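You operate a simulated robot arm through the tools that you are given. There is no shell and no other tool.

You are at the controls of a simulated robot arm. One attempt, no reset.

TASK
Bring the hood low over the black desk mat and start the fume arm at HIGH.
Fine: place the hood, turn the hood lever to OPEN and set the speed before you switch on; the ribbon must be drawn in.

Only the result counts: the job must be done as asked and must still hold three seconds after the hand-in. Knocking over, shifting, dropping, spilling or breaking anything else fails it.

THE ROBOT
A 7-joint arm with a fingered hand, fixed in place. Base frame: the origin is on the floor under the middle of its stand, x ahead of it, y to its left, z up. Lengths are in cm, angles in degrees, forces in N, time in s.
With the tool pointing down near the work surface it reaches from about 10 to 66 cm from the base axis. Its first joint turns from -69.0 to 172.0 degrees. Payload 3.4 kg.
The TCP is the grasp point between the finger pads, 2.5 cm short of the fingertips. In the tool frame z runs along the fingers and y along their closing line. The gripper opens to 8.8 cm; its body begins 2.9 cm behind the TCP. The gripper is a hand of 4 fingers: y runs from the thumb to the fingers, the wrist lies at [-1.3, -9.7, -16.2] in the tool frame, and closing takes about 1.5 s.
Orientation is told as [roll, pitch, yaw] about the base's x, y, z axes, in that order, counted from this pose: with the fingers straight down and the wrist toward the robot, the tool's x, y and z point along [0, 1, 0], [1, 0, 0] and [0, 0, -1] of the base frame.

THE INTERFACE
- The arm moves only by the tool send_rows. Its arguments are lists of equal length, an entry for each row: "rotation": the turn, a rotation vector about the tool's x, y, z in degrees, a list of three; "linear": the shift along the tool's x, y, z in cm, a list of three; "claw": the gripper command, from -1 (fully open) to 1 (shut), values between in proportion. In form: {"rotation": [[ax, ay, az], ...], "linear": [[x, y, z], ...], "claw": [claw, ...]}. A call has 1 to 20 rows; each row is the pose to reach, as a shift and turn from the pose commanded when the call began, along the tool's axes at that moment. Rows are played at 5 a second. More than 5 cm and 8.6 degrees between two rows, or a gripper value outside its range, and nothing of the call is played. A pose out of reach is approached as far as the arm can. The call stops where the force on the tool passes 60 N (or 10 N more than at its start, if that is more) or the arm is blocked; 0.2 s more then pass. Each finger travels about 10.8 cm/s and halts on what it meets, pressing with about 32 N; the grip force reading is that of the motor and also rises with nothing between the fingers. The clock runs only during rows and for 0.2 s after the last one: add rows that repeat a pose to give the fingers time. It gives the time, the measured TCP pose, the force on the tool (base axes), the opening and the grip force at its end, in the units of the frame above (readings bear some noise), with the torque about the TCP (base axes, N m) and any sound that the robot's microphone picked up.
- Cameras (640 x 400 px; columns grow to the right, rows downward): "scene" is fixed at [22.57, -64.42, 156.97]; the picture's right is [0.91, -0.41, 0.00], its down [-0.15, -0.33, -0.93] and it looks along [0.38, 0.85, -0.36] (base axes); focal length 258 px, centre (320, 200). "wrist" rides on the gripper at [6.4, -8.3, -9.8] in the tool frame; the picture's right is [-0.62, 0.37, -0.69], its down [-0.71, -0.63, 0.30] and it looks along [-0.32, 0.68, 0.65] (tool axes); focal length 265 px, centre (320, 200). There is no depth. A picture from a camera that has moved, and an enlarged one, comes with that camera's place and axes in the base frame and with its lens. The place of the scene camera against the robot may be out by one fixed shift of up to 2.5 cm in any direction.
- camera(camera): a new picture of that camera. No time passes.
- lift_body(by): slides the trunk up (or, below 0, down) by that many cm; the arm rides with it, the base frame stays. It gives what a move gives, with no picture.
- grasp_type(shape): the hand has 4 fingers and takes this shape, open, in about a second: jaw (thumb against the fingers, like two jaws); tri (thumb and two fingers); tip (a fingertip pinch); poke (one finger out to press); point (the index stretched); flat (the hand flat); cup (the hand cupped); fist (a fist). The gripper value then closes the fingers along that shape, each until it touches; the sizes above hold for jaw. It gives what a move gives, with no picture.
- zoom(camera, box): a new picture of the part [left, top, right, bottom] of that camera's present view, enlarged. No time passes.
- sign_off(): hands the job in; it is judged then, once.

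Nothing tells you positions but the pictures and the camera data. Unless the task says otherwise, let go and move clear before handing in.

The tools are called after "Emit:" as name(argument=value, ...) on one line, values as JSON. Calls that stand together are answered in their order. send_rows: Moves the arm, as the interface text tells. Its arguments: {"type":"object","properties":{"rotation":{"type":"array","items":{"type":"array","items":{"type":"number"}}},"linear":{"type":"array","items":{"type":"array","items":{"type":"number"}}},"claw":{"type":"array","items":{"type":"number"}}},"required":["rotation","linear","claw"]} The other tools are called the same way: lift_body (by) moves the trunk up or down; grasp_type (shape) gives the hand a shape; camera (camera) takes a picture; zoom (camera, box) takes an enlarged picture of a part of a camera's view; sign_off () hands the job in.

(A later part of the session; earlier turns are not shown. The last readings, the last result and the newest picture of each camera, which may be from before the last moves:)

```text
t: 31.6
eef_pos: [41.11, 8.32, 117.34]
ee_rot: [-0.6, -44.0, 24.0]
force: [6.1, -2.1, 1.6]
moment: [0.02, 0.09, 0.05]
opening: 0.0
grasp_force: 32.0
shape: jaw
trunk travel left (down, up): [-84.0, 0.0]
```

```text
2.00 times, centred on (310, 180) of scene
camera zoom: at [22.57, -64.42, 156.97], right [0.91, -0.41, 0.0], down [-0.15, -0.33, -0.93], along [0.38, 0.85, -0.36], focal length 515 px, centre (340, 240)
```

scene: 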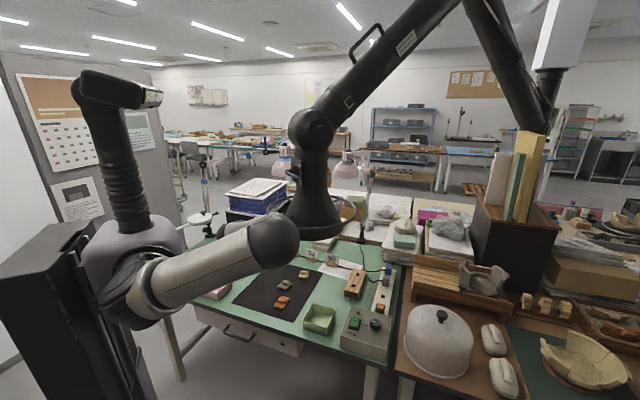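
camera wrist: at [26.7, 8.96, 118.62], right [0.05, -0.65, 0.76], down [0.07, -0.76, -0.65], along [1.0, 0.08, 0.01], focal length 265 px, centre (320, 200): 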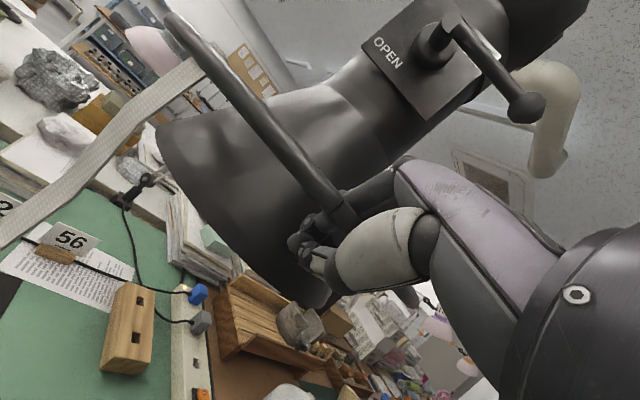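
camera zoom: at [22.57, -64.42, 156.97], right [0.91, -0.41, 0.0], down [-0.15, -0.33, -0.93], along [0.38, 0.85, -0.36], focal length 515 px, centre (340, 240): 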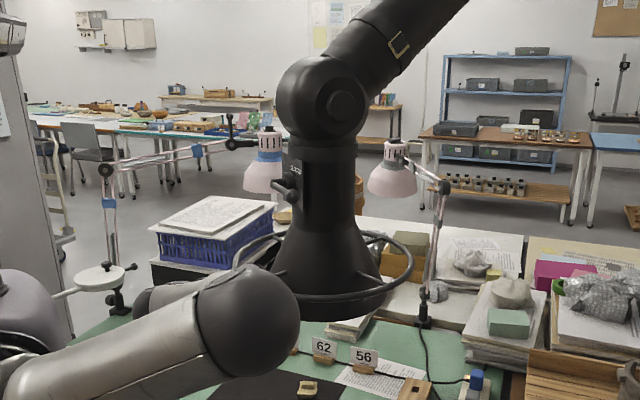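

The hood has swung about −10° in all and its centre is near [54.5, 15.3], as expected; I still need about 18 cm toward the mat centre [45.5, 31.4]. I continue half of that with more lowering.

Emit:
send_rows(rotation=[[0, -0.3, 0.31], [0, -0.6, 0.61], [0, -0.9, 0.92], [0, -1.2, 1.23], [0, -1.5, 1.54], [0, -1.8, 1.84], [0, -2.1, 2.15], [0, -2.1, 2.15]], linear=[[1.43, -0.7, 0.55], [2.85, -1.4, 1.09], [4.28, -2.1, 1.64], [5.7, -2.8, 2.18], [7.13, -3.5, 2.73], [8.55, -4.2, 3.27], [9.98, -4.9, 3.82], [9.98, -4.9, 3.82]], claw=[1, 1, 1, 1, 1, 1, 1, 1])

Emit:
camera(camera="scene")

Emit:
camera(camera="wrist")

```text
t: 33.4
eef_pos: [36.29, 17.15, 111.03]
ee_rot: [-0.7, -44.0, 21.0]
force: [5.7, -0.5, 1.0]
moment: [0.0, 0.09, 0.05]
opening: 0.01
grasp_force: 31.9
shape: jaw
trunk travel left (down, up): [-84.0, 0.0]
```

```text
taken
```

scene: 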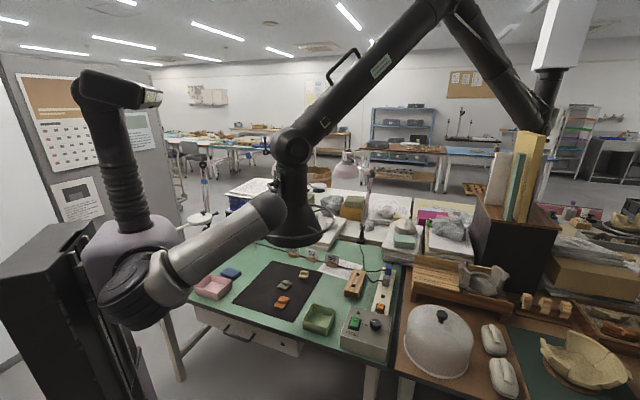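

```text
taken
camera wrist: at [22.01, 18.64, 112.31], right [0.02, -0.65, 0.76], down [0.03, -0.76, -0.65], along [1.0, 0.03, 0.01], focal length 265 px, centre (320, 200)
```

wrist: 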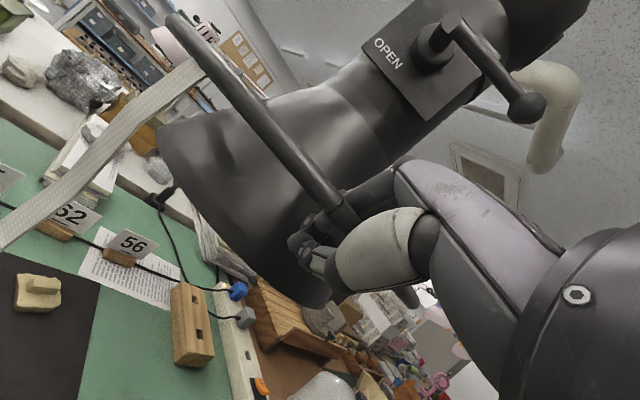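

Steady so far; the hood keeps its place in the hand. I do the second half.

Emit:
send_rows(rotation=[[0, -0.3, 0.31], [0, -0.6, 0.61], [0, -0.9, 0.92], [0, -1.2, 1.23], [0, -1.5, 1.54], [0, -1.8, 1.84], [0, -2.1, 2.15], [0, -2.1, 2.15]], linear=[[1.4, -0.75, 0.47], [2.81, -1.5, 0.94], [4.21, -2.25, 1.41], [5.62, -2.99, 1.87], [7.02, -3.74, 2.34], [8.43, -4.49, 2.81], [9.83, -5.24, 3.28], [9.83, -5.24, 3.28]], claw=[1, 1, 1, 1, 1, 1, 1, 1])

Emit:
camera(camera="scene")

Emit:
camera(camera="wrist")

```text
t: 35.1
eef_pos: [31.97, 25.07, 105.58]
ee_rot: [-0.5, -44.0, 18.0]
force: [5.1, -2.0, 3.1]
moment: [0.01, 0.11, 0.06]
opening: 0.0
grasp_force: 31.9
shape: jaw
out of reach, approached as far as the arm can: row 7, 8
trunk travel left (down, up): [-84.0, 0.0]
```

```text
taken
```

scene: 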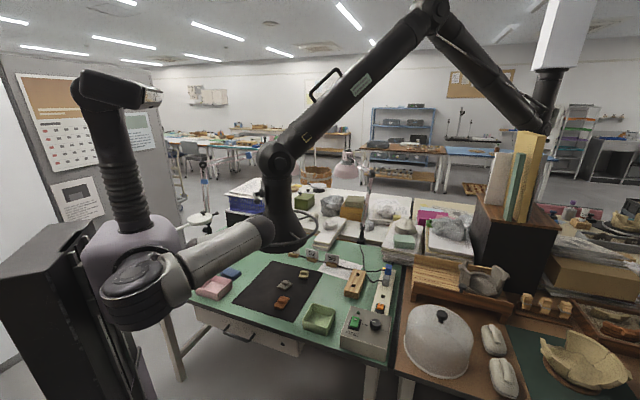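

```text
taken
camera wrist: at [17.82, 27.21, 106.86], right [-0.02, -0.65, 0.76], down [-0.01, -0.76, -0.65], along [1.0, -0.02, 0.01], focal length 265 px, centre (320, 200)
```

wrist: 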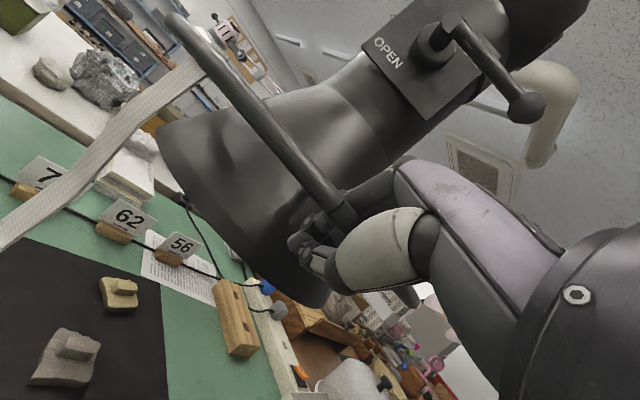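

The hood is essentially over the mat (centre ≈ [46, 31], ring z ≈ 106). I now lower it with the trunk in steps.

Emit:
lift_body(by=-5)

Emit:
camera(camera="scene")

Emit:
camera(camera="wrist")

```text
t: 36.1
eef_pos: [32.01, 25.07, 100.52]
ee_rot: [-0.6, -43.9, 18.0]
force: [6.8, -0.9, 2.1]
moment: [0.02, 0.1, 0.05]
opening: 0.0
grasp_force: 31.9
shape: jaw
trunk travel left (down, up): [-79.0, 5.0]
```

```text
taken
```

scene: 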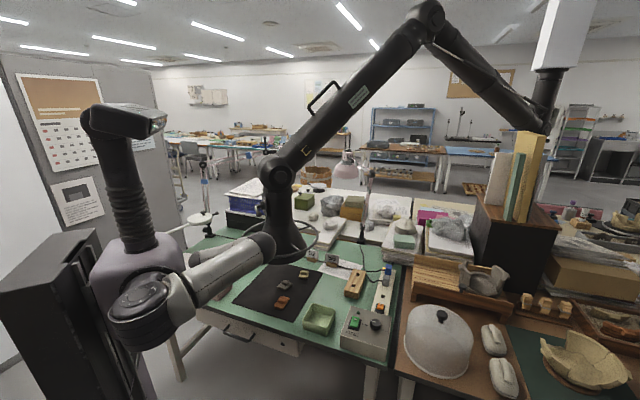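

```text
taken
camera wrist: at [17.83, 27.21, 101.81], right [-0.02, -0.65, 0.76], down [-0.01, -0.76, -0.65], along [1.0, -0.02, 0.01], focal length 265 px, centre (320, 200)
```

wrist: 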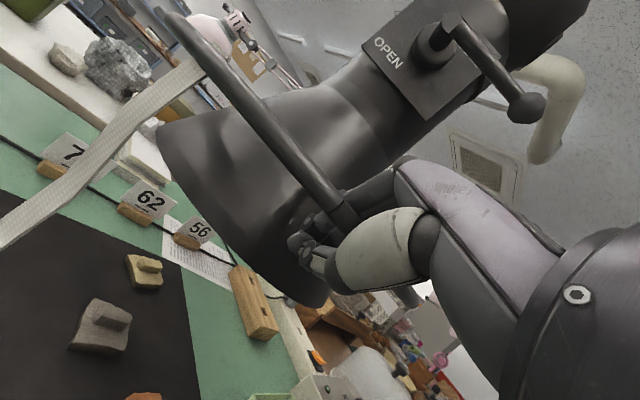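

All follows well. I lower a further 6 cm to bring the hood's rim to roughly 12–13 cm above the mat.

Emit:
lift_body(by=-6)

Emit:
zoom(camera="scene", box=[180, 120, 400, 340])

Emit:
camera(camera="wrist")

```text
t: 37.1
eef_pos: [31.95, 25.1, 94.63]
ee_rot: [-0.5, -43.9, 18.2]
force: [5.6, -1.1, 2.3]
moment: [0.02, 0.08, 0.07]
opening: 0.0
grasp_force: 32.0
shape: jaw
trunk travel left (down, up): [-73.0, 11.0]
```

```text
1.82 times, centred on (290, 230) of scene
camera zoom: at [22.57, -64.42, 156.97], right [0.91, -0.41, 0.0], down [-0.15, -0.33, -0.93], along [0.38, 0.85, -0.36], focal length 468 px, centre (374, 146)
```

zoom: 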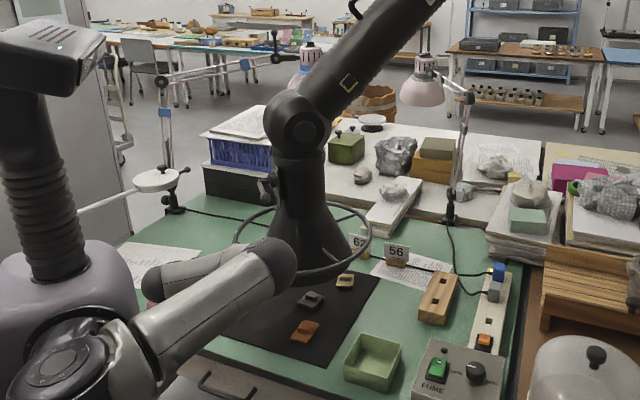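

```text
taken
camera wrist: at [17.81, 27.21, 95.81], right [-0.02, -0.65, 0.76], down [-0.01, -0.76, -0.65], along [1.0, -0.02, 0.01], focal length 265 px, centre (320, 200)
```

wrist: 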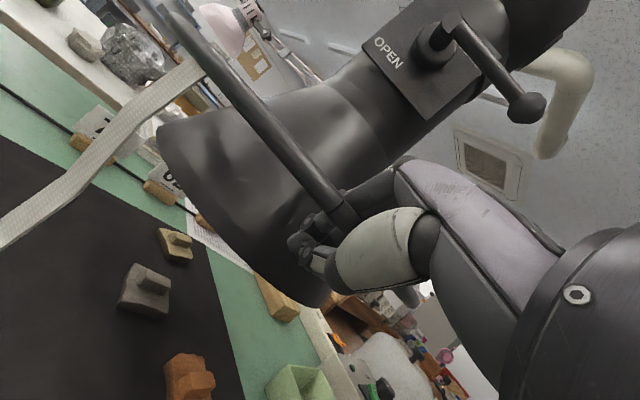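

The hood now hangs low over the mat (ring z ≈ 95, rim ≈ 87–88 against a mat at about 75). I settle the command on the measured pose and open the hand.

Emit:
send_rows(rotation=[[0, 0, 0], [0, 0, 0], [0, 0, 0], [0, 0, 0], [0, 0, 0], [0, 0, 0], [0, 0, 0], [0, 0, 0]], linear=[[-0.87, 0.63, -0.2], [-0.87, 0.63, -0.2], [-0.87, 0.63, -0.2], [-0.87, 0.63, -0.2], [-0.87, 0.63, -0.2], [-0.87, 0.63, -0.2], [-0.87, 0.63, -0.2], [-0.87, 0.63, -0.2]], claw=[1, 1, 0.6, 0.2, -0.1, -0.3, -0.3, -0.3])

Emit:
camera(camera="wrist")

Emit:
camera(camera="scene")

```text
t: 38.9
eef_pos: [32.4, 24.37, 95.22]
ee_rot: [-0.6, -44.0, 18.0]
force: [-0.3, 0.8, 0.1]
moment: [0.02, -0.04, 0.02]
opening: 5.66
grasp_force: 0.1
shape: jaw
trunk travel left (down, up): [-73.0, 11.0]
```

```text
taken
camera wrist: at [18.23, 26.59, 96.5], right [-0.02, -0.65, 0.76], down [-0.01, -0.76, -0.65], along [1.0, -0.02, 0.01], focal length 265 px, centre (320, 200)
```

wrist: 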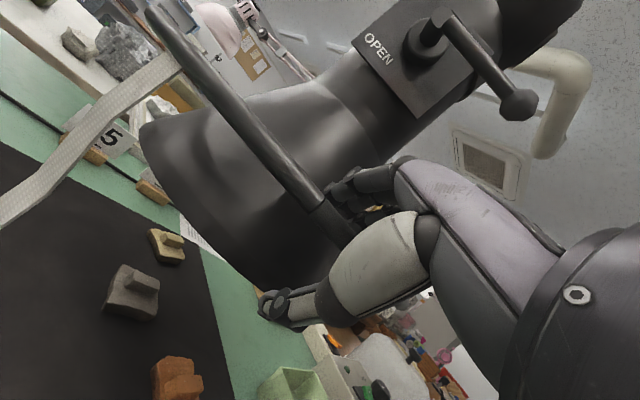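

```text
taken
```

scene: 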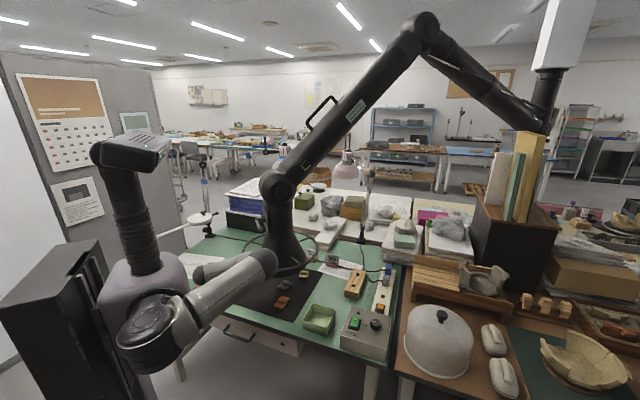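

The hood holds its place after opening. I back the hand out along its finger axis.

Emit:
send_rows(rotation=[[0, 0, 0], [0, 0, 0], [0, 0, 0]], linear=[[0, 0, -1.5], [0, 0, -3], [0, 0, -4.5]], claw=[-0.3, -0.3, -0.3])

Emit:
camera(camera="wrist")

```text
t: 39.7
eef_pos: [29.38, 23.52, 98.38]
ee_rot: [-0.7, -43.9, 18.0]
force: [0.5, 0.2, -0.5]
moment: [0.03, -0.01, -0.03]
opening: 5.66
grasp_force: 0.0
shape: jaw
trunk travel left (down, up): [-73.0, 11.0]
```

```text
taken
camera wrist: at [15.28, 25.66, 99.72], right [-0.02, -0.65, 0.76], down [-0.01, -0.76, -0.65], along [1.0, -0.02, 0.01], focal length 265 px, centre (320, 200)
```

wrist: 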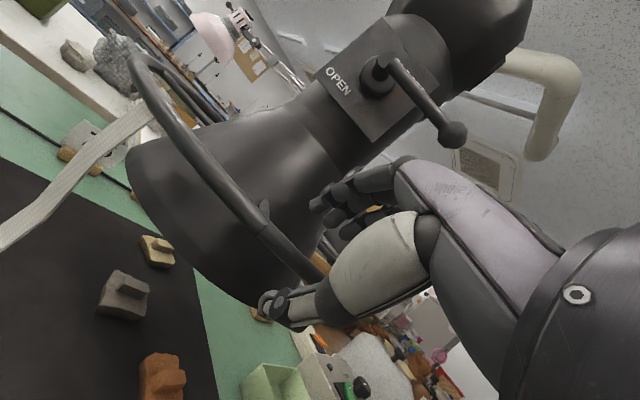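

That worked without contact. I back out another 5 cm.

Emit:
send_rows(rotation=[[0, 0, 0], [0, 0, 0], [0, 0, 0], [0, 0, 0]], linear=[[0, 0, -1.5], [0, 0, -3], [0, 0, -4.5], [0, 0, -5.5]], claw=[-0.3, -0.3, -0.3, -0.3])

Emit:
camera(camera="wrist")

Emit:
zoom(camera="scene", box=[180, 140, 360, 340])

```text
t: 40.7
eef_pos: [26.86, 21.65, 102.92]
ee_rot: [-0.5, -43.8, 17.7]
force: [-0.6, -0.6, 0.7]
moment: [0.0, 0.0, -0.01]
opening: 5.67
grasp_force: 0.0
shape: jaw
out of reach, approached as far as the arm can: row 1, 2, 3, 4
trunk travel left (down, up): [-73.0, 11.0]
```

```text
taken
camera wrist: at [12.72, 23.83, 104.16], right [-0.02, -0.65, 0.76], down [-0.02, -0.76, -0.65], along [1.0, -0.03, 0.0], focal length 265 px, centre (320, 200)
```

wrist: 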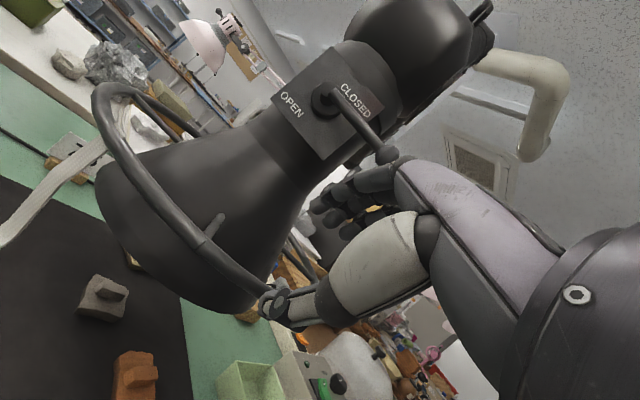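

```text
2.00 times, centred on (270, 240) of scene
camera zoom: at [22.57, -64.42, 156.97], right [0.91, -0.41, 0.0], down [-0.15, -0.33, -0.93], along [0.38, 0.85, -0.36], focal length 515 px, centre (420, 120)
```

zoom: 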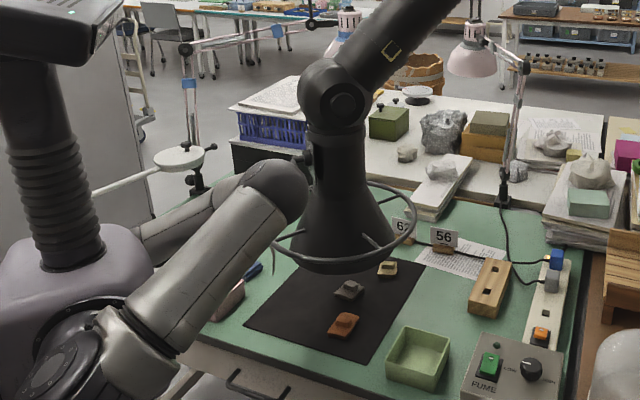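

The hand is out; the hood centre is near [46.7, 31], the lever pivot near [34.5, 29.6, 110] and its tip near [35.3, 22.5, 111], still pointing sideways. I raise the trunk to clear, then shape the hand to a single stretched finger and look.

Emit:
lift_body(by=10)

Emit:
grasp_type(shape="point")

Emit:
camera(camera="wrist")

Emit:
camera(camera="scene")

```text
t: 42.0
eef_pos: [26.91, 21.6, 112.91]
ee_rot: [-0.2, -43.9, 17.6]
force: [0.2, -1.4, 1.1]
moment: [0.0, 0.03, 0.03]
opening: 5.67
grasp_force: 0.1
shape: jaw
trunk travel left (down, up): [-83.0, 1.0]
```

```text
t: 42.9
eef_pos: [26.83, 21.76, 113.03]
ee_rot: [-0.4, -44.0, 17.7]
force: [-0.7, 0.7, -0.1]
moment: [-0.02, 0.02, -0.02]
opening: 8.07
grasp_force: 0.0
shape: point
trunk travel left (down, up): [-83.0, 1.0]
```

```text
taken
camera wrist: at [12.74, 23.86, 114.25], right [-0.02, -0.65, 0.76], down [-0.02, -0.76, -0.65], along [1.0, -0.03, 0.01], focal length 265 px, centre (320, 200)
```

wrist: 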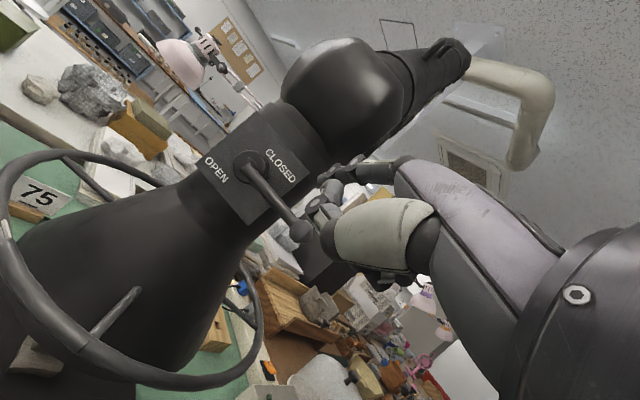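

```text
taken
```

scene: 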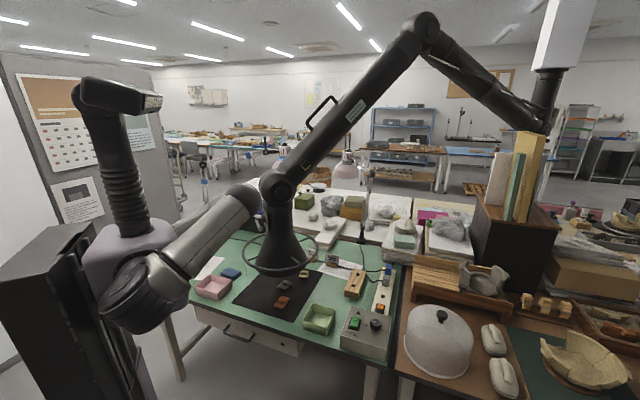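

I zoom in on the finger shape and the lever to get exact positions.

Emit:
zoom(camera="wrist", box=[180, 100, 440, 320])

Emit:
zoom(camera="scene", box=[200, 150, 330, 290])

```text
1.82 times, centred on (310, 210) of wrist
camera zoom: at [12.74, 23.86, 114.25], right [-0.02, -0.65, 0.76], down [-0.02, -0.76, -0.65], along [1.0, -0.03, 0.01], focal length 483 px, centre (338, 182)
```

zoom: 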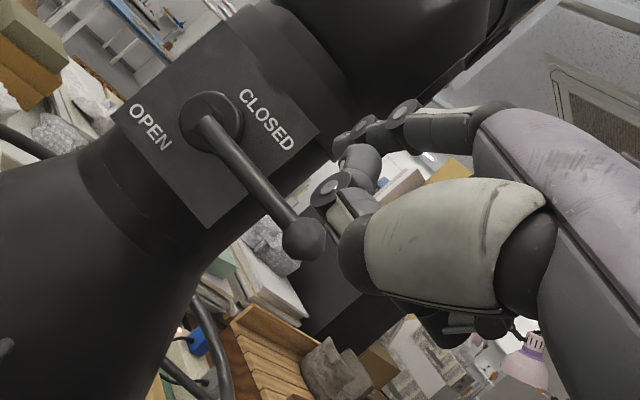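

```text
2.86 times, centred on (265, 220) of scene
camera zoom: at [22.57, -64.42, 156.97], right [0.91, -0.41, 0.0], down [-0.15, -0.33, -0.93], along [0.38, 0.85, -0.36], focal length 736 px, centre (477, 143)
```

zoom: 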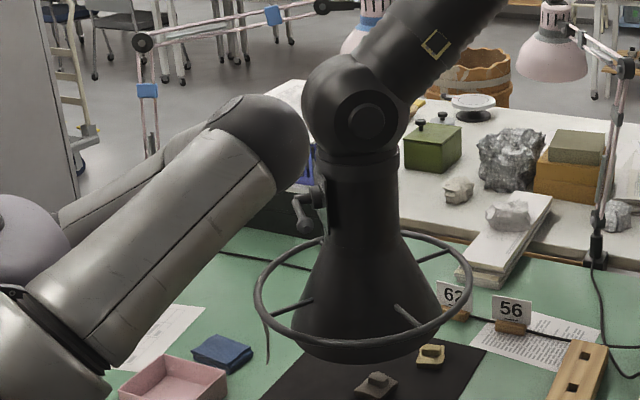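

The lever tip is near [36, 22, 111.3] and its pivot near [38, 30, 111.4]; the plate faces the robot. To know exactly where the stretched fingertip is, I take the hand over to open space in view of the scene camera.

Emit:
send_rows(rotation=[[0, 0, 0], [0, 0, 0], [0, 0, 0], [0, 0, 0], [0, 0, 0], [0, 0, 0], [0, 0, 0], [0, 0, 0], [0, 0, 0]], linear=[[-4, 0, 0], [-8, 0, 0], [-12, 0, 0], [-16, 0, 0], [-20, 0, 0], [-24, 1.5, 0], [-27, 3, 0], [-30, 4.5, 0], [-32, 6, 0]], claw=[-1, -1, -1, -1, -1, -1, -1, -1, -1])

Emit:
camera(camera="scene")

Emit:
camera(camera="wrist")

```text
t: 43.6
eef_pos: [32.83, 15.8, 116.03]
ee_rot: [8.1, -47.8, 5.1]
force: [-0.8, 0.3, 0.1]
moment: [-0.02, 0.01, 0.01]
opening: 8.07
grasp_force: 0.1
shape: point
out of reach, approached as far as the arm can: row 3
trunk travel left (down, up): [-83.0, 1.0]
stopped in row 3: the arm was blocked; the commanded pose is now the measured one
```

```text
taken
```

scene: 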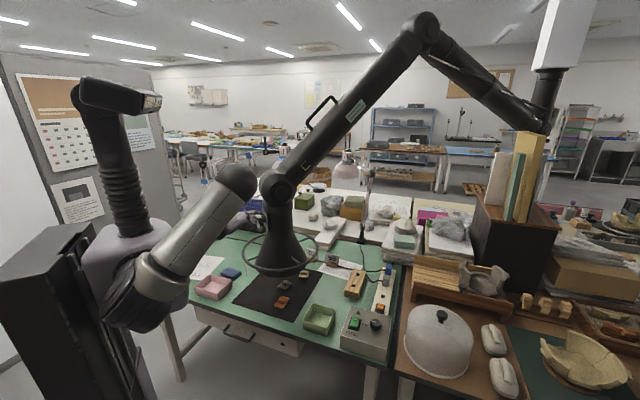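

```text
taken
camera wrist: at [19.15, 19.42, 116.97], right [-0.13, -0.73, 0.67], down [-0.06, -0.67, -0.74], along [0.99, -0.14, 0.04], focal length 265 px, centre (320, 200)
```

wrist: 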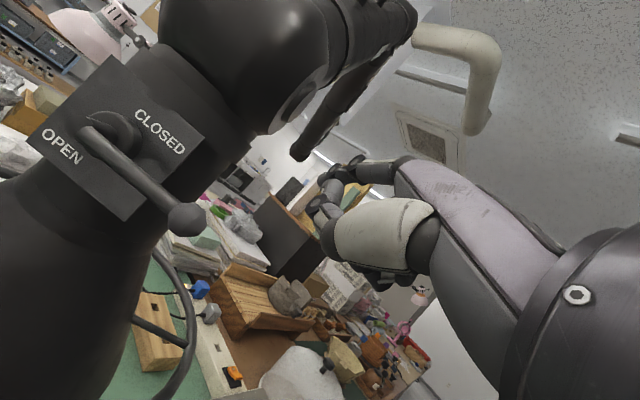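

The arm stopped in a cramped posture near its own shoulder, with no contact force. I look closely at the hand before choosing a roomier approach.

Emit:
zoom(camera="wrist", box=[270, 120, 450, 300])

Emit:
zoom(camera="scene", box=[190, 140, 330, 300])

```text
2.22 times, centred on (360, 210) of wrist
camera zoom: at [19.15, 19.42, 116.97], right [-0.13, -0.73, 0.67], down [-0.06, -0.67, -0.74], along [0.99, -0.14, 0.04], focal length 590 px, centre (231, 178)
```

zoom: 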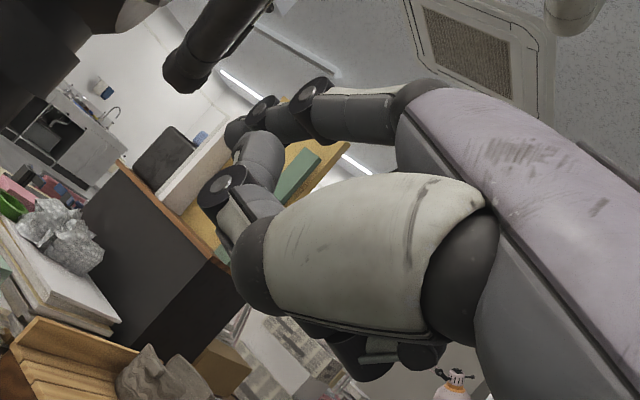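

```text
2.50 times, centred on (260, 220) of scene
camera zoom: at [22.57, -64.42, 156.97], right [0.91, -0.41, 0.0], down [-0.15, -0.33, -0.93], along [0.38, 0.85, -0.36], focal length 644 px, centre (470, 150)
```

zoom: 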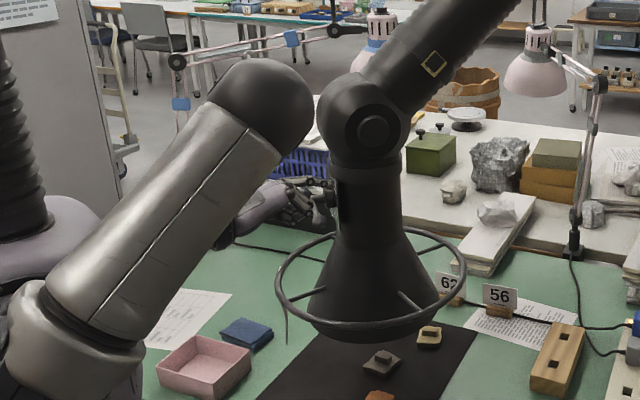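

Emit:
zoom(camera="scene", box=[230, 200, 280, 245])

```text
8.89 times, centred on (255, 222) of scene
camera zoom: at [22.57, -64.42, 156.97], right [0.91, -0.41, 0.0], down [-0.15, -0.33, -0.93], along [0.38, 0.85, -0.36], focal length 2289 px, centre (898, 0)
```

zoom: 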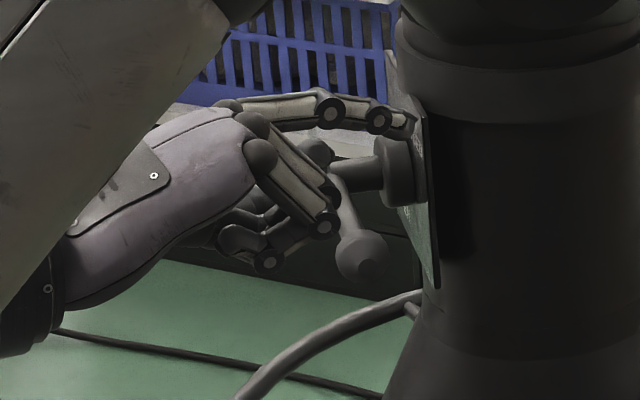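

The zoomed view shows the stretched index clearly: its tip is near [38.1, 17.5, 118.9], lever ball near [36.4, 22, 111.3], pivot near [37.2, 30.7, 111.3]. I shift the index over the lever, staying above it, and square the hand to the plate.

Emit:
send_rows(rotation=[[0.5, -3.1, 1.4], [0.9, -6.2, 2.9], [1.4, -9.2, 4.3], [1.8, -12.3, 5.7], [2.3, -15.4, 7.2], [2.3, -15.4, 7.2]], linear=[[1.7, 0.1, 0.4], [3.5, 0.2, 0.7], [5.2, 0.3, 1.1], [7.0, 0.4, 1.5], [8.7, 0.53, 1.83], [8.7, 0.53, 1.83]], claw=[-1, -1, -1, -1, -1, -1])

Emit:
zoom(camera="scene", box=[225, 190, 295, 250])

Emit:
camera(camera="wrist")

```text
t: 45.0
eef_pos: [35.85, 21.02, 117.48]
ee_rot: [1.0, -44.7, -7.1]
force: [-0.5, -1.5, 0.5]
moment: [0.02, 0.0, 0.01]
opening: 8.08
grasp_force: 0.0
shape: point
out of reach, approached as far as the arm can: row 4, 5, 6
trunk travel left (down, up): [-83.0, 1.0]
```

```text
6.67 times, centred on (260, 220) of scene
camera zoom: at [22.57, -64.42, 156.97], right [0.91, -0.41, 0.0], down [-0.15, -0.33, -0.93], along [0.38, 0.85, -0.36], focal length 1717 px, centre (720, 67)
```

zoom: 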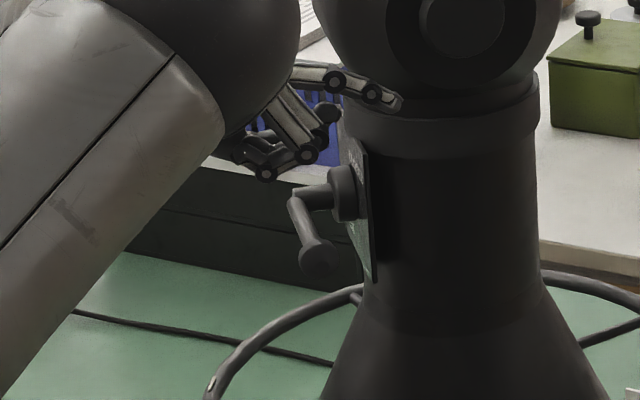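

```text
taken
camera wrist: at [23.89, 28.8, 118.77], right [-0.29, -0.6, 0.74], down [-0.31, -0.68, -0.67], along [0.9, -0.43, 0.01], focal length 265 px, centre (320, 200)
```

wrist: 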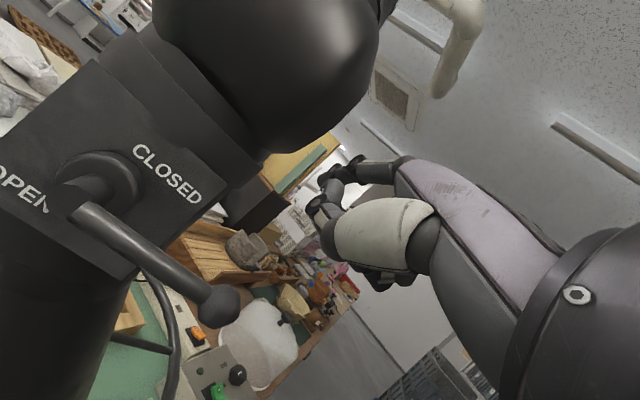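

The arm is cramped with the hand this level, so I lift clear of the lever and turn the fingers downward, which gives the arm more room.

Emit:
send_rows(rotation=[[4, 0, 0], [8, 0, 0], [14, 0, 0], [20, 0, 0], [26, 0, 0], [32, 0, 0], [38, 0, 0], [45, 0, 0], [45, 0, 0]], linear=[[-1, 0.5, -0.7], [-2, 1, -1.2], [-3, 1.5, -1.7], [-4, 2, -2.2], [-5, 2.5, -2.7], [-6, 3, -3.2], [-6.7, 3.4, -3.7], [-6.7, 3.4, -3.7], [-6.7, 3.4, -3.7]], claw=[-1, -1, -1, -1, -1, -1, -1, -1, -1])

Emit:
camera(camera="scene")

Emit:
camera(camera="wrist")

```text
t: 47.0
eef_pos: [34.44, 15.01, 122.42]
ee_rot: [0.0, -0.1, -5.1]
force: [1.0, -0.1, -0.2]
moment: [0.01, -0.01, 0.02]
opening: 8.04
grasp_force: 0.0
shape: point
trunk travel left (down, up): [-83.0, 1.0]
```

```text
taken
```

scene: 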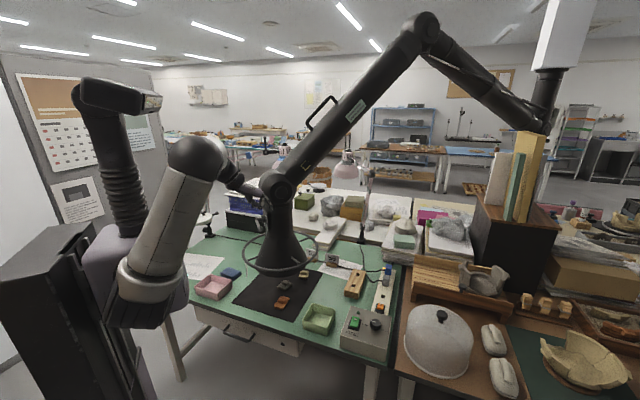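

```text
taken
camera wrist: at [26.61, 22.02, 132.28], right [0.31, -0.65, 0.69], down [-0.69, -0.66, -0.31], along [0.65, -0.38, -0.65], focal length 265 px, centre (320, 200)
```

wrist: 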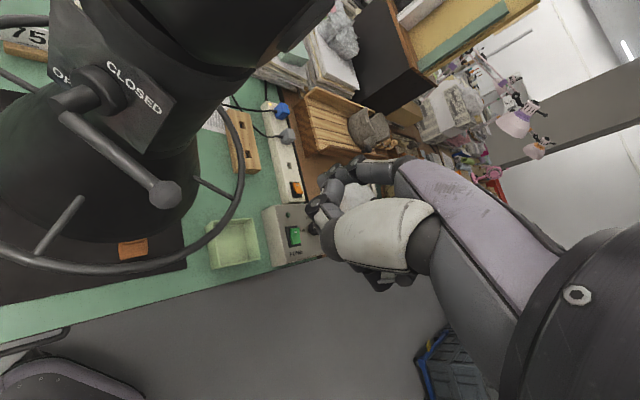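

Now the arm is in a comfortable posture with the fingers down, and the lever ball is confirmed near [36.5, 22.2, 111.1]. A blunt fist can press the lever ball down and then sideways without slipping, so I try that shape here and look at it.

Emit:
grasp_type(shape="fist")

Emit:
camera(camera="wrist")

Emit:
zoom(camera="scene", box=[190, 140, 320, 260])

```text
t: 47.9
eef_pos: [34.29, 14.98, 122.37]
ee_rot: [0.0, -0.1, -5.0]
force: [0.1, 0.1, -0.7]
moment: [0.0, 0.03, 0.02]
opening: 0.0
grasp_force: 0.0
shape: fist
trunk travel left (down, up): [-83.0, 1.0]
```

```text
taken
camera wrist: at [26.62, 22.03, 132.24], right [0.31, -0.65, 0.69], down [-0.69, -0.66, -0.31], along [0.65, -0.38, -0.65], focal length 265 px, centre (320, 200)
```

wrist: 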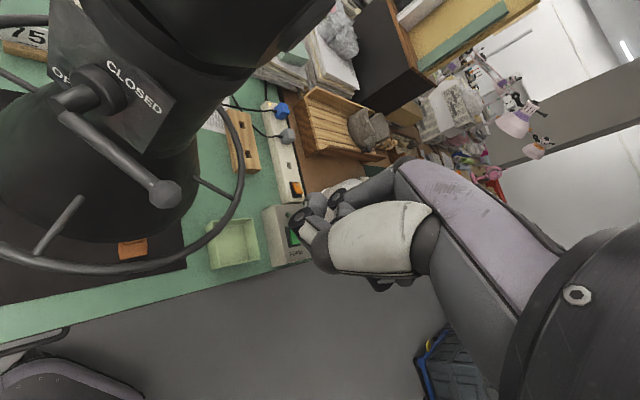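

```text
3.33 times, centred on (255, 200) of scene
camera zoom: at [22.57, -64.42, 156.97], right [0.91, -0.41, 0.0], down [-0.15, -0.33, -0.93], along [0.38, 0.85, -0.36], focal length 858 px, centre (537, 200)
```

zoom: 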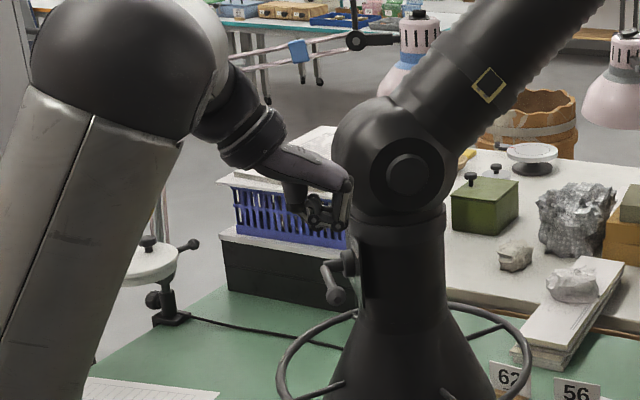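

Emit:
zoom(camera="scene", box=[235, 180, 285, 225])

Emit:
zoom(camera="wrist", box=[260, 130, 460, 310])

```text
8.89 times, centred on (260, 202) of scene
camera zoom: at [22.57, -64.42, 156.97], right [0.91, -0.41, 0.0], down [-0.15, -0.33, -0.93], along [0.38, 0.85, -0.36], focal length 2289 px, centre (853, 178)
```

zoom: 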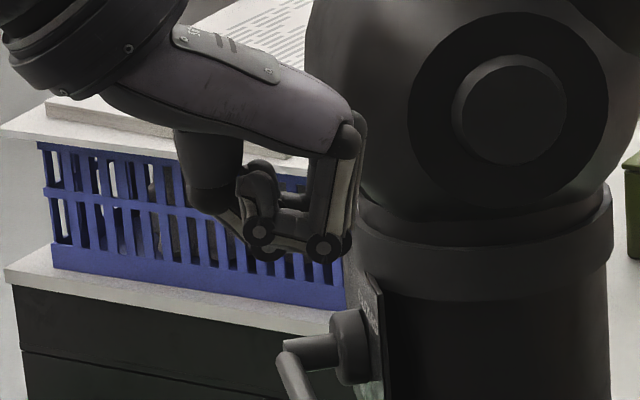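

```text
2.22 times, centred on (360, 220) of wrist
camera zoom: at [26.62, 22.03, 132.24], right [0.31, -0.65, 0.69], down [-0.69, -0.66, -0.31], along [0.65, -0.38, -0.65], focal length 590 px, centre (231, 156)
```

zoom: 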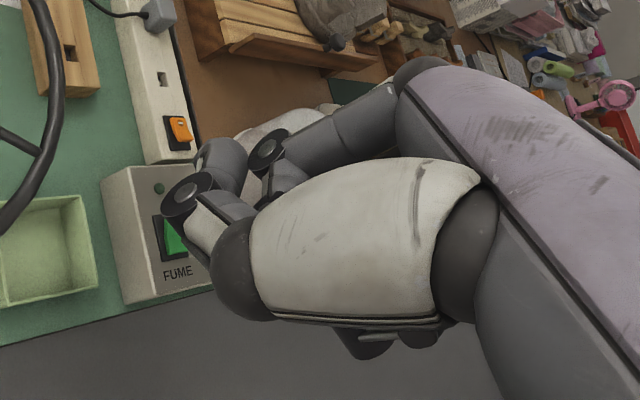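

The fist has a flat underside about level with the TCP, a few centimetres wide — good for pressing the lever. I bring it just above the lever ball.

Emit:
send_rows(rotation=[[0, 0, 0], [0, 0, 0], [0, 0, 0], [0, 0, 0], [0, 0, 0]], linear=[[2.4, 0.4, 1.5], [4.8, 0.8, 3.0], [7.1, 1.18, 4.7], [7.1, 1.18, 6.4], [7.1, 1.18, 6.4]], claw=[1, 1, 1, 1, 1])

Emit:
zoom(camera="scene", box=[235, 185, 290, 240])

Emit:
camera(camera="wrist")

```text
t: 49.1
eef_pos: [36.43, 21.78, 117.29]
ee_rot: [1.9, 0.1, -5.8]
force: [0.0, 0.0, 0.4]
moment: [0.01, -0.01, 0.0]
opening: 0.01
grasp_force: 0.0
shape: fist
trunk travel left (down, up): [-83.0, 1.0]
```

```text
7.27 times, centred on (262, 212) of scene
camera zoom: at [22.57, -64.42, 156.97], right [0.91, -0.41, 0.0], down [-0.15, -0.33, -0.93], along [0.38, 0.85, -0.36], focal length 1873 px, centre (738, 109)
```

zoom: 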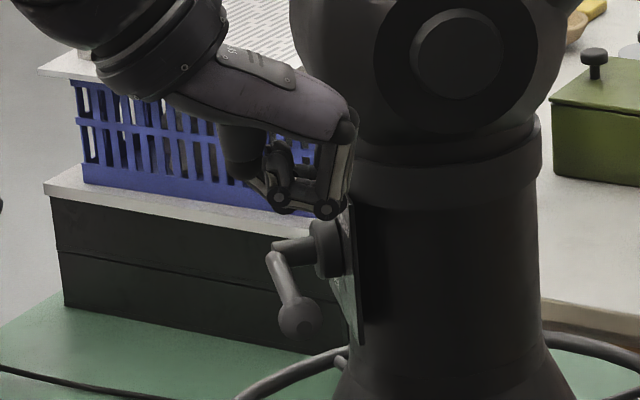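

```text
taken
camera wrist: at [28.76, 28.61, 127.41], right [0.3, -0.68, 0.67], down [-0.7, -0.64, -0.33], along [0.65, -0.37, -0.67], focal length 265 px, centre (320, 200)
```

wrist: 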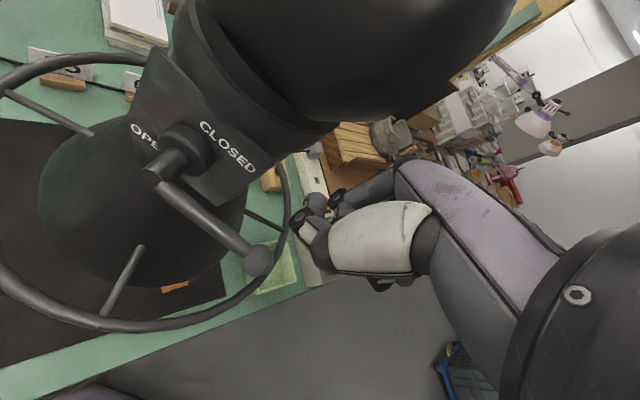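

Emit:
send_rows(rotation=[[0, 0, 0], [0, 0, 0]], linear=[[0, 0, 0], [0, 0, 0.5]], claw=[1, 1])

```text
t: 49.7
eef_pos: [36.17, 22.02, 117.05]
ee_rot: [2.1, -0.2, -5.2]
force: [0.7, -0.1, -0.3]
moment: [0.03, -0.02, -0.01]
opening: 0.0
grasp_force: 0.0
shape: fist
trunk travel left (down, up): [-83.0, 1.0]
```

The arm hung about 1.5 cm high with a slight tilt, so the wrist is near a limit at this yaw. I turn the hand to about +25° yaw (easier on the wrist) and test again just above the lever.

Emit:
send_rows(rotation=[[0, 0, -6], [0, 0, -12], [0, 0, -18], [0, 0, -24], [0, 0, -30], [0, 0, -30]], linear=[[-0.4, 0, -0.5], [-0.8, 0, -0.5], [-1.2, 0, -0.5], [-1.6, 0, -0.5], [-2, 0, 0], [-2, 0, 0]], claw=[1, 1, 1, 1, 1, 1])

Emit:
camera(camera="scene")

```text
t: 51.1
eef_pos: [35.9, 20.01, 115.63]
ee_rot: [-0.1, -0.1, 25.1]
force: [-0.2, -0.6, 0.2]
moment: [-0.01, 0.02, -0.04]
opening: 0.0
grasp_force: 0.0
shape: fist
trunk travel left (down, up): [-83.0, 1.0]
```

```text
taken
```

scene: 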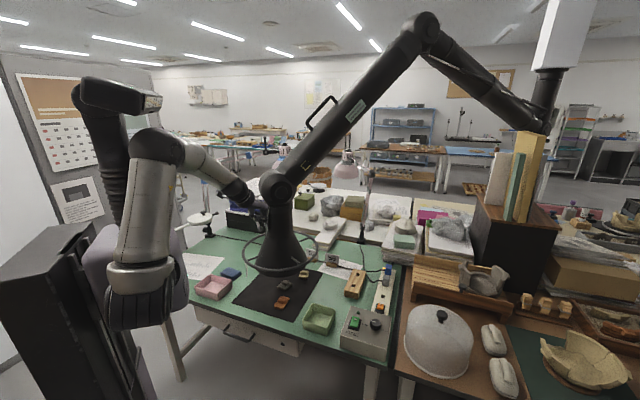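

Yaw +25° is reached exactly. I move the fist directly over the lever ball with a small gap and check alignment.

Emit:
send_rows(rotation=[[0, 0, 0], [0, 0, 0], [0, 0, 0]], linear=[[0.9, 0.6, 0.8], [1.87, 1.2, 2.0], [1.87, 1.2, 2.0]], claw=[1, 1, 1])

Emit:
zoom(camera="scene", box=[235, 190, 290, 240])

Emit:
camera(camera="wrist")

```text
t: 51.9
eef_pos: [36.35, 22.12, 113.78]
ee_rot: [0.4, -0.4, 24.9]
force: [0.1, -0.7, -0.5]
moment: [0.0, 0.0, -0.02]
opening: 0.0
grasp_force: 0.1
shape: fist
trunk travel left (down, up): [-83.0, 1.0]
```

```text
8.00 times, centred on (262, 215) of scene
camera zoom: at [22.57, -64.42, 156.97], right [0.91, -0.41, 0.0], down [-0.15, -0.33, -0.93], along [0.38, 0.85, -0.36], focal length 2060 px, centre (780, 80)
```

zoom: 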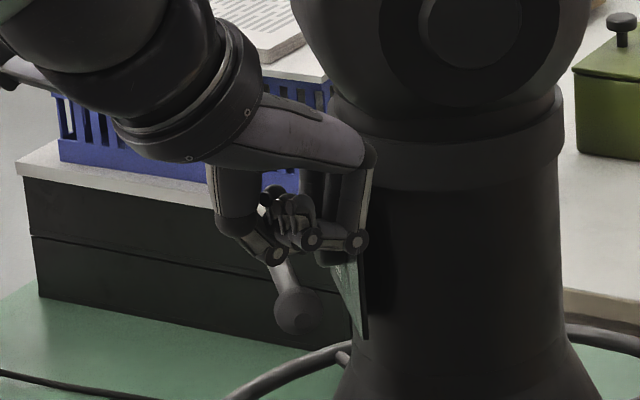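

```text
taken
camera wrist: at [26.07, 24.26, 123.75], right [0.59, -0.41, 0.69], down [-0.27, -0.91, -0.31], along [0.76, 0.0, -0.65], focal length 265 px, centre (320, 200)
```

wrist: 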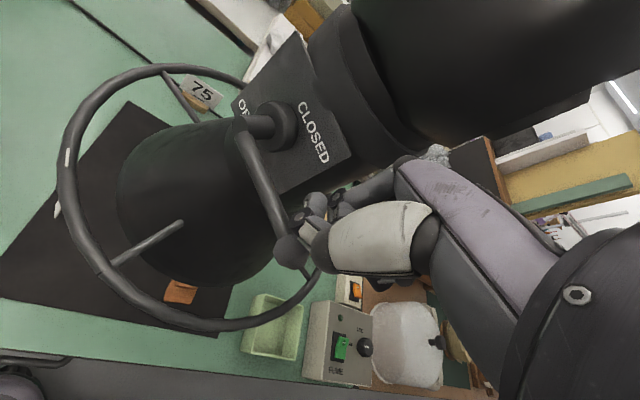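

Aligned: the fist is over the ball with a gap of about 1.5 cm. I press slowly downward.

Emit:
send_rows(rotation=[[0, 0, 0], [0, 0, 0], [0, 0, 0], [0, 0, 0], [0, 0, 0], [0, 0, 0]], linear=[[0, 0, 0.8], [0, 0, 1.6], [0, 0, 2.4], [0, 0, 3.2], [0, 0, 4.0], [0, 0, 4.0]], claw=[1, 1, 1, 1, 1, 1])

Emit:
zoom(camera="scene", box=[235, 190, 290, 240])

Emit:
camera(camera="wrist")

```text
t: 53.3
eef_pos: [36.62, 22.42, 111.39]
ee_rot: [1.5, -1.6, 24.7]
force: [0.1, 0.7, 0.9]
moment: [0.01, -0.03, 0.0]
opening: 0.01
grasp_force: 0.1
shape: fist
trunk travel left (down, up): [-83.0, 1.0]
```

```text
8.00 times, centred on (262, 215) of scene
camera zoom: at [22.57, -64.42, 156.97], right [0.91, -0.41, 0.0], down [-0.15, -0.33, -0.93], along [0.38, 0.85, -0.36], focal length 2060 px, centre (780, 80)
```

zoom: 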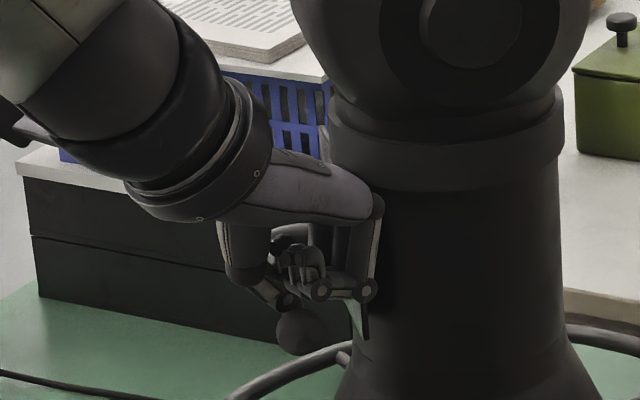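

```text
taken
camera wrist: at [26.24, 24.32, 121.08], right [0.58, -0.43, 0.69], down [-0.27, -0.9, -0.34], along [0.77, 0.01, -0.64], focal length 265 px, centre (320, 200)
```

wrist: 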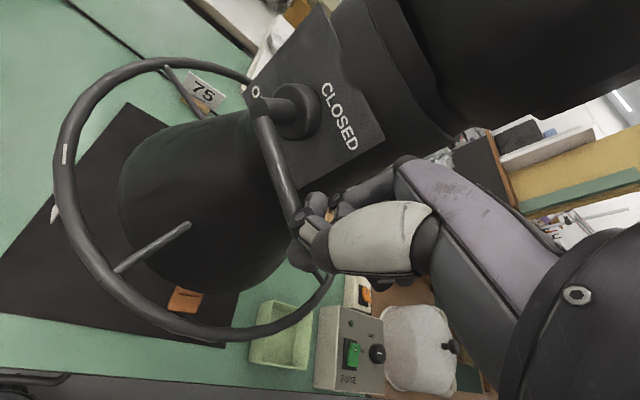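

The lever has begun to turn with almost no force; the arm itself is again near a limit going down, so I press on using the trunk instead.

Emit:
lift_body(by=-3)

Emit:
zoom(camera="scene", box=[235, 190, 290, 240])

Emit:
camera(camera="wrist")

```text
t: 54.0
eef_pos: [36.8, 22.32, 108.05]
ee_rot: [1.7, -1.2, 24.4]
force: [0.3, 1.1, -0.6]
moment: [0.04, 0.01, 0.0]
opening: 0.01
grasp_force: 0.0
shape: fist
trunk travel left (down, up): [-80.0, 4.0]
```

```text
8.00 times, centred on (262, 215) of scene
camera zoom: at [22.57, -64.42, 156.97], right [0.91, -0.41, 0.0], down [-0.15, -0.33, -0.93], along [0.38, 0.85, -0.36], focal length 2060 px, centre (780, 80)
```

zoom: 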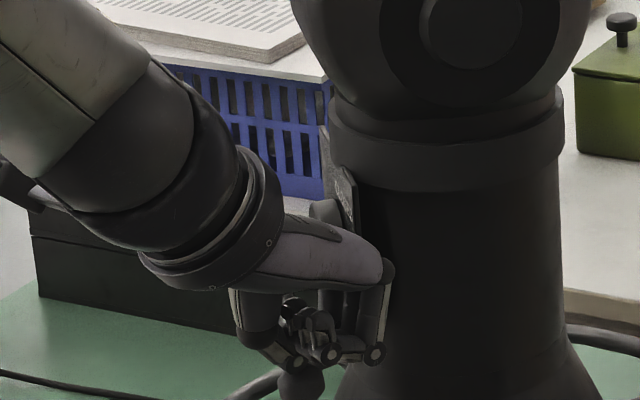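

```text
taken
camera wrist: at [26.48, 24.21, 117.94], right [0.58, -0.44, 0.68], down [-0.28, -0.9, -0.34], along [0.76, 0.01, -0.65], focal length 265 px, centre (320, 200)
```

wrist: 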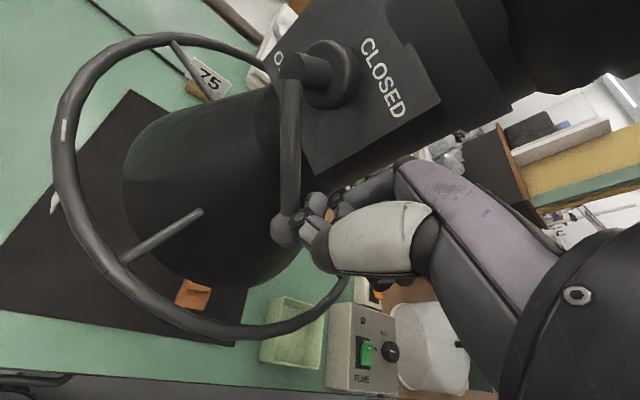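

The lever is turning well (about a third of the way). I now shift the fist to the left by 2 cm with a bit more yaw, then lower with the trunk.

Emit:
send_rows(rotation=[[0, 0, -3], [0, 0, -6], [0, 0, -10], [0, 0, -10]], linear=[[0.6, 0.2, -0.8], [1.2, 0.4, -1.5], [1.94, 0.57, -1.5], [1.94, 0.57, -1.5]], claw=[1, 1, 1, 1])

Emit:
camera(camera="wrist")

```text
t: 55.0
eef_pos: [36.38, 24.11, 108.65]
ee_rot: [0.3, -0.7, 34.9]
force: [0.9, -1.2, 0.3]
moment: [0.0, 0.0, -0.05]
opening: 0.0
grasp_force: 0.0
shape: fist
trunk travel left (down, up): [-80.0, 4.0]
```

```text
taken
camera wrist: at [25.76, 24.42, 118.45], right [0.65, -0.31, 0.69], down [-0.11, -0.94, -0.32], along [0.75, 0.13, -0.65], focal length 265 px, centre (320, 200)
```

wrist: 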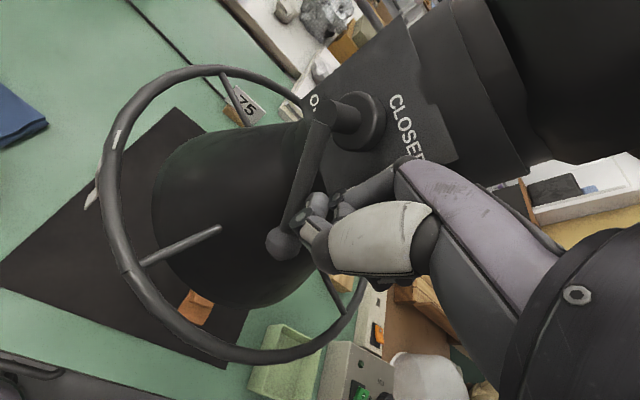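

The lever is near 48°. I lower the trunk 4 cm so the fist sits beside the ball, then look.

Emit:
lift_body(by=-4)

Emit:
camera(camera="wrist")

Emit:
zoom(camera="scene", box=[230, 190, 310, 280])

```text
t: 55.9
eef_pos: [36.12, 24.26, 104.36]
ee_rot: [0.5, -0.5, 34.7]
force: [0.6, -0.3, -0.1]
moment: [0.02, 0.01, -0.01]
opening: 0.0
grasp_force: 0.1
shape: fist
trunk travel left (down, up): [-76.0, 8.0]
```

```text
taken
camera wrist: at [25.77, 24.44, 114.36], right [0.65, -0.31, 0.69], down [-0.11, -0.94, -0.32], along [0.75, 0.13, -0.65], focal length 265 px, centre (320, 200)
```

wrist: 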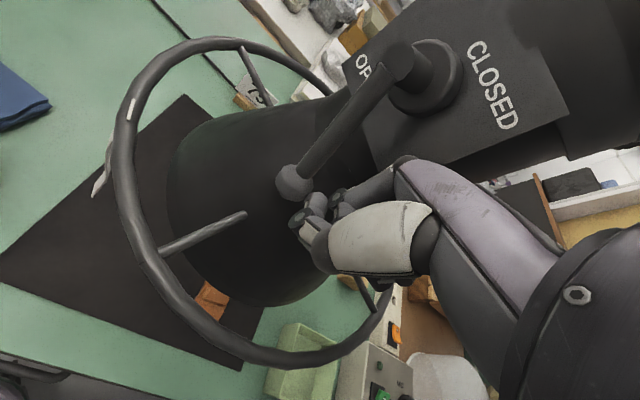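

```text
4.44 times, centred on (270, 235) of scene
camera zoom: at [22.57, -64.42, 156.97], right [0.91, -0.41, 0.0], down [-0.15, -0.33, -0.93], along [0.38, 0.85, -0.36], focal length 1144 px, centre (542, 44)
```

zoom: 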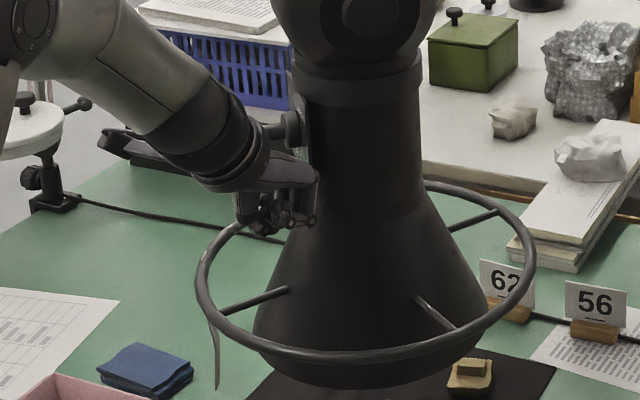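

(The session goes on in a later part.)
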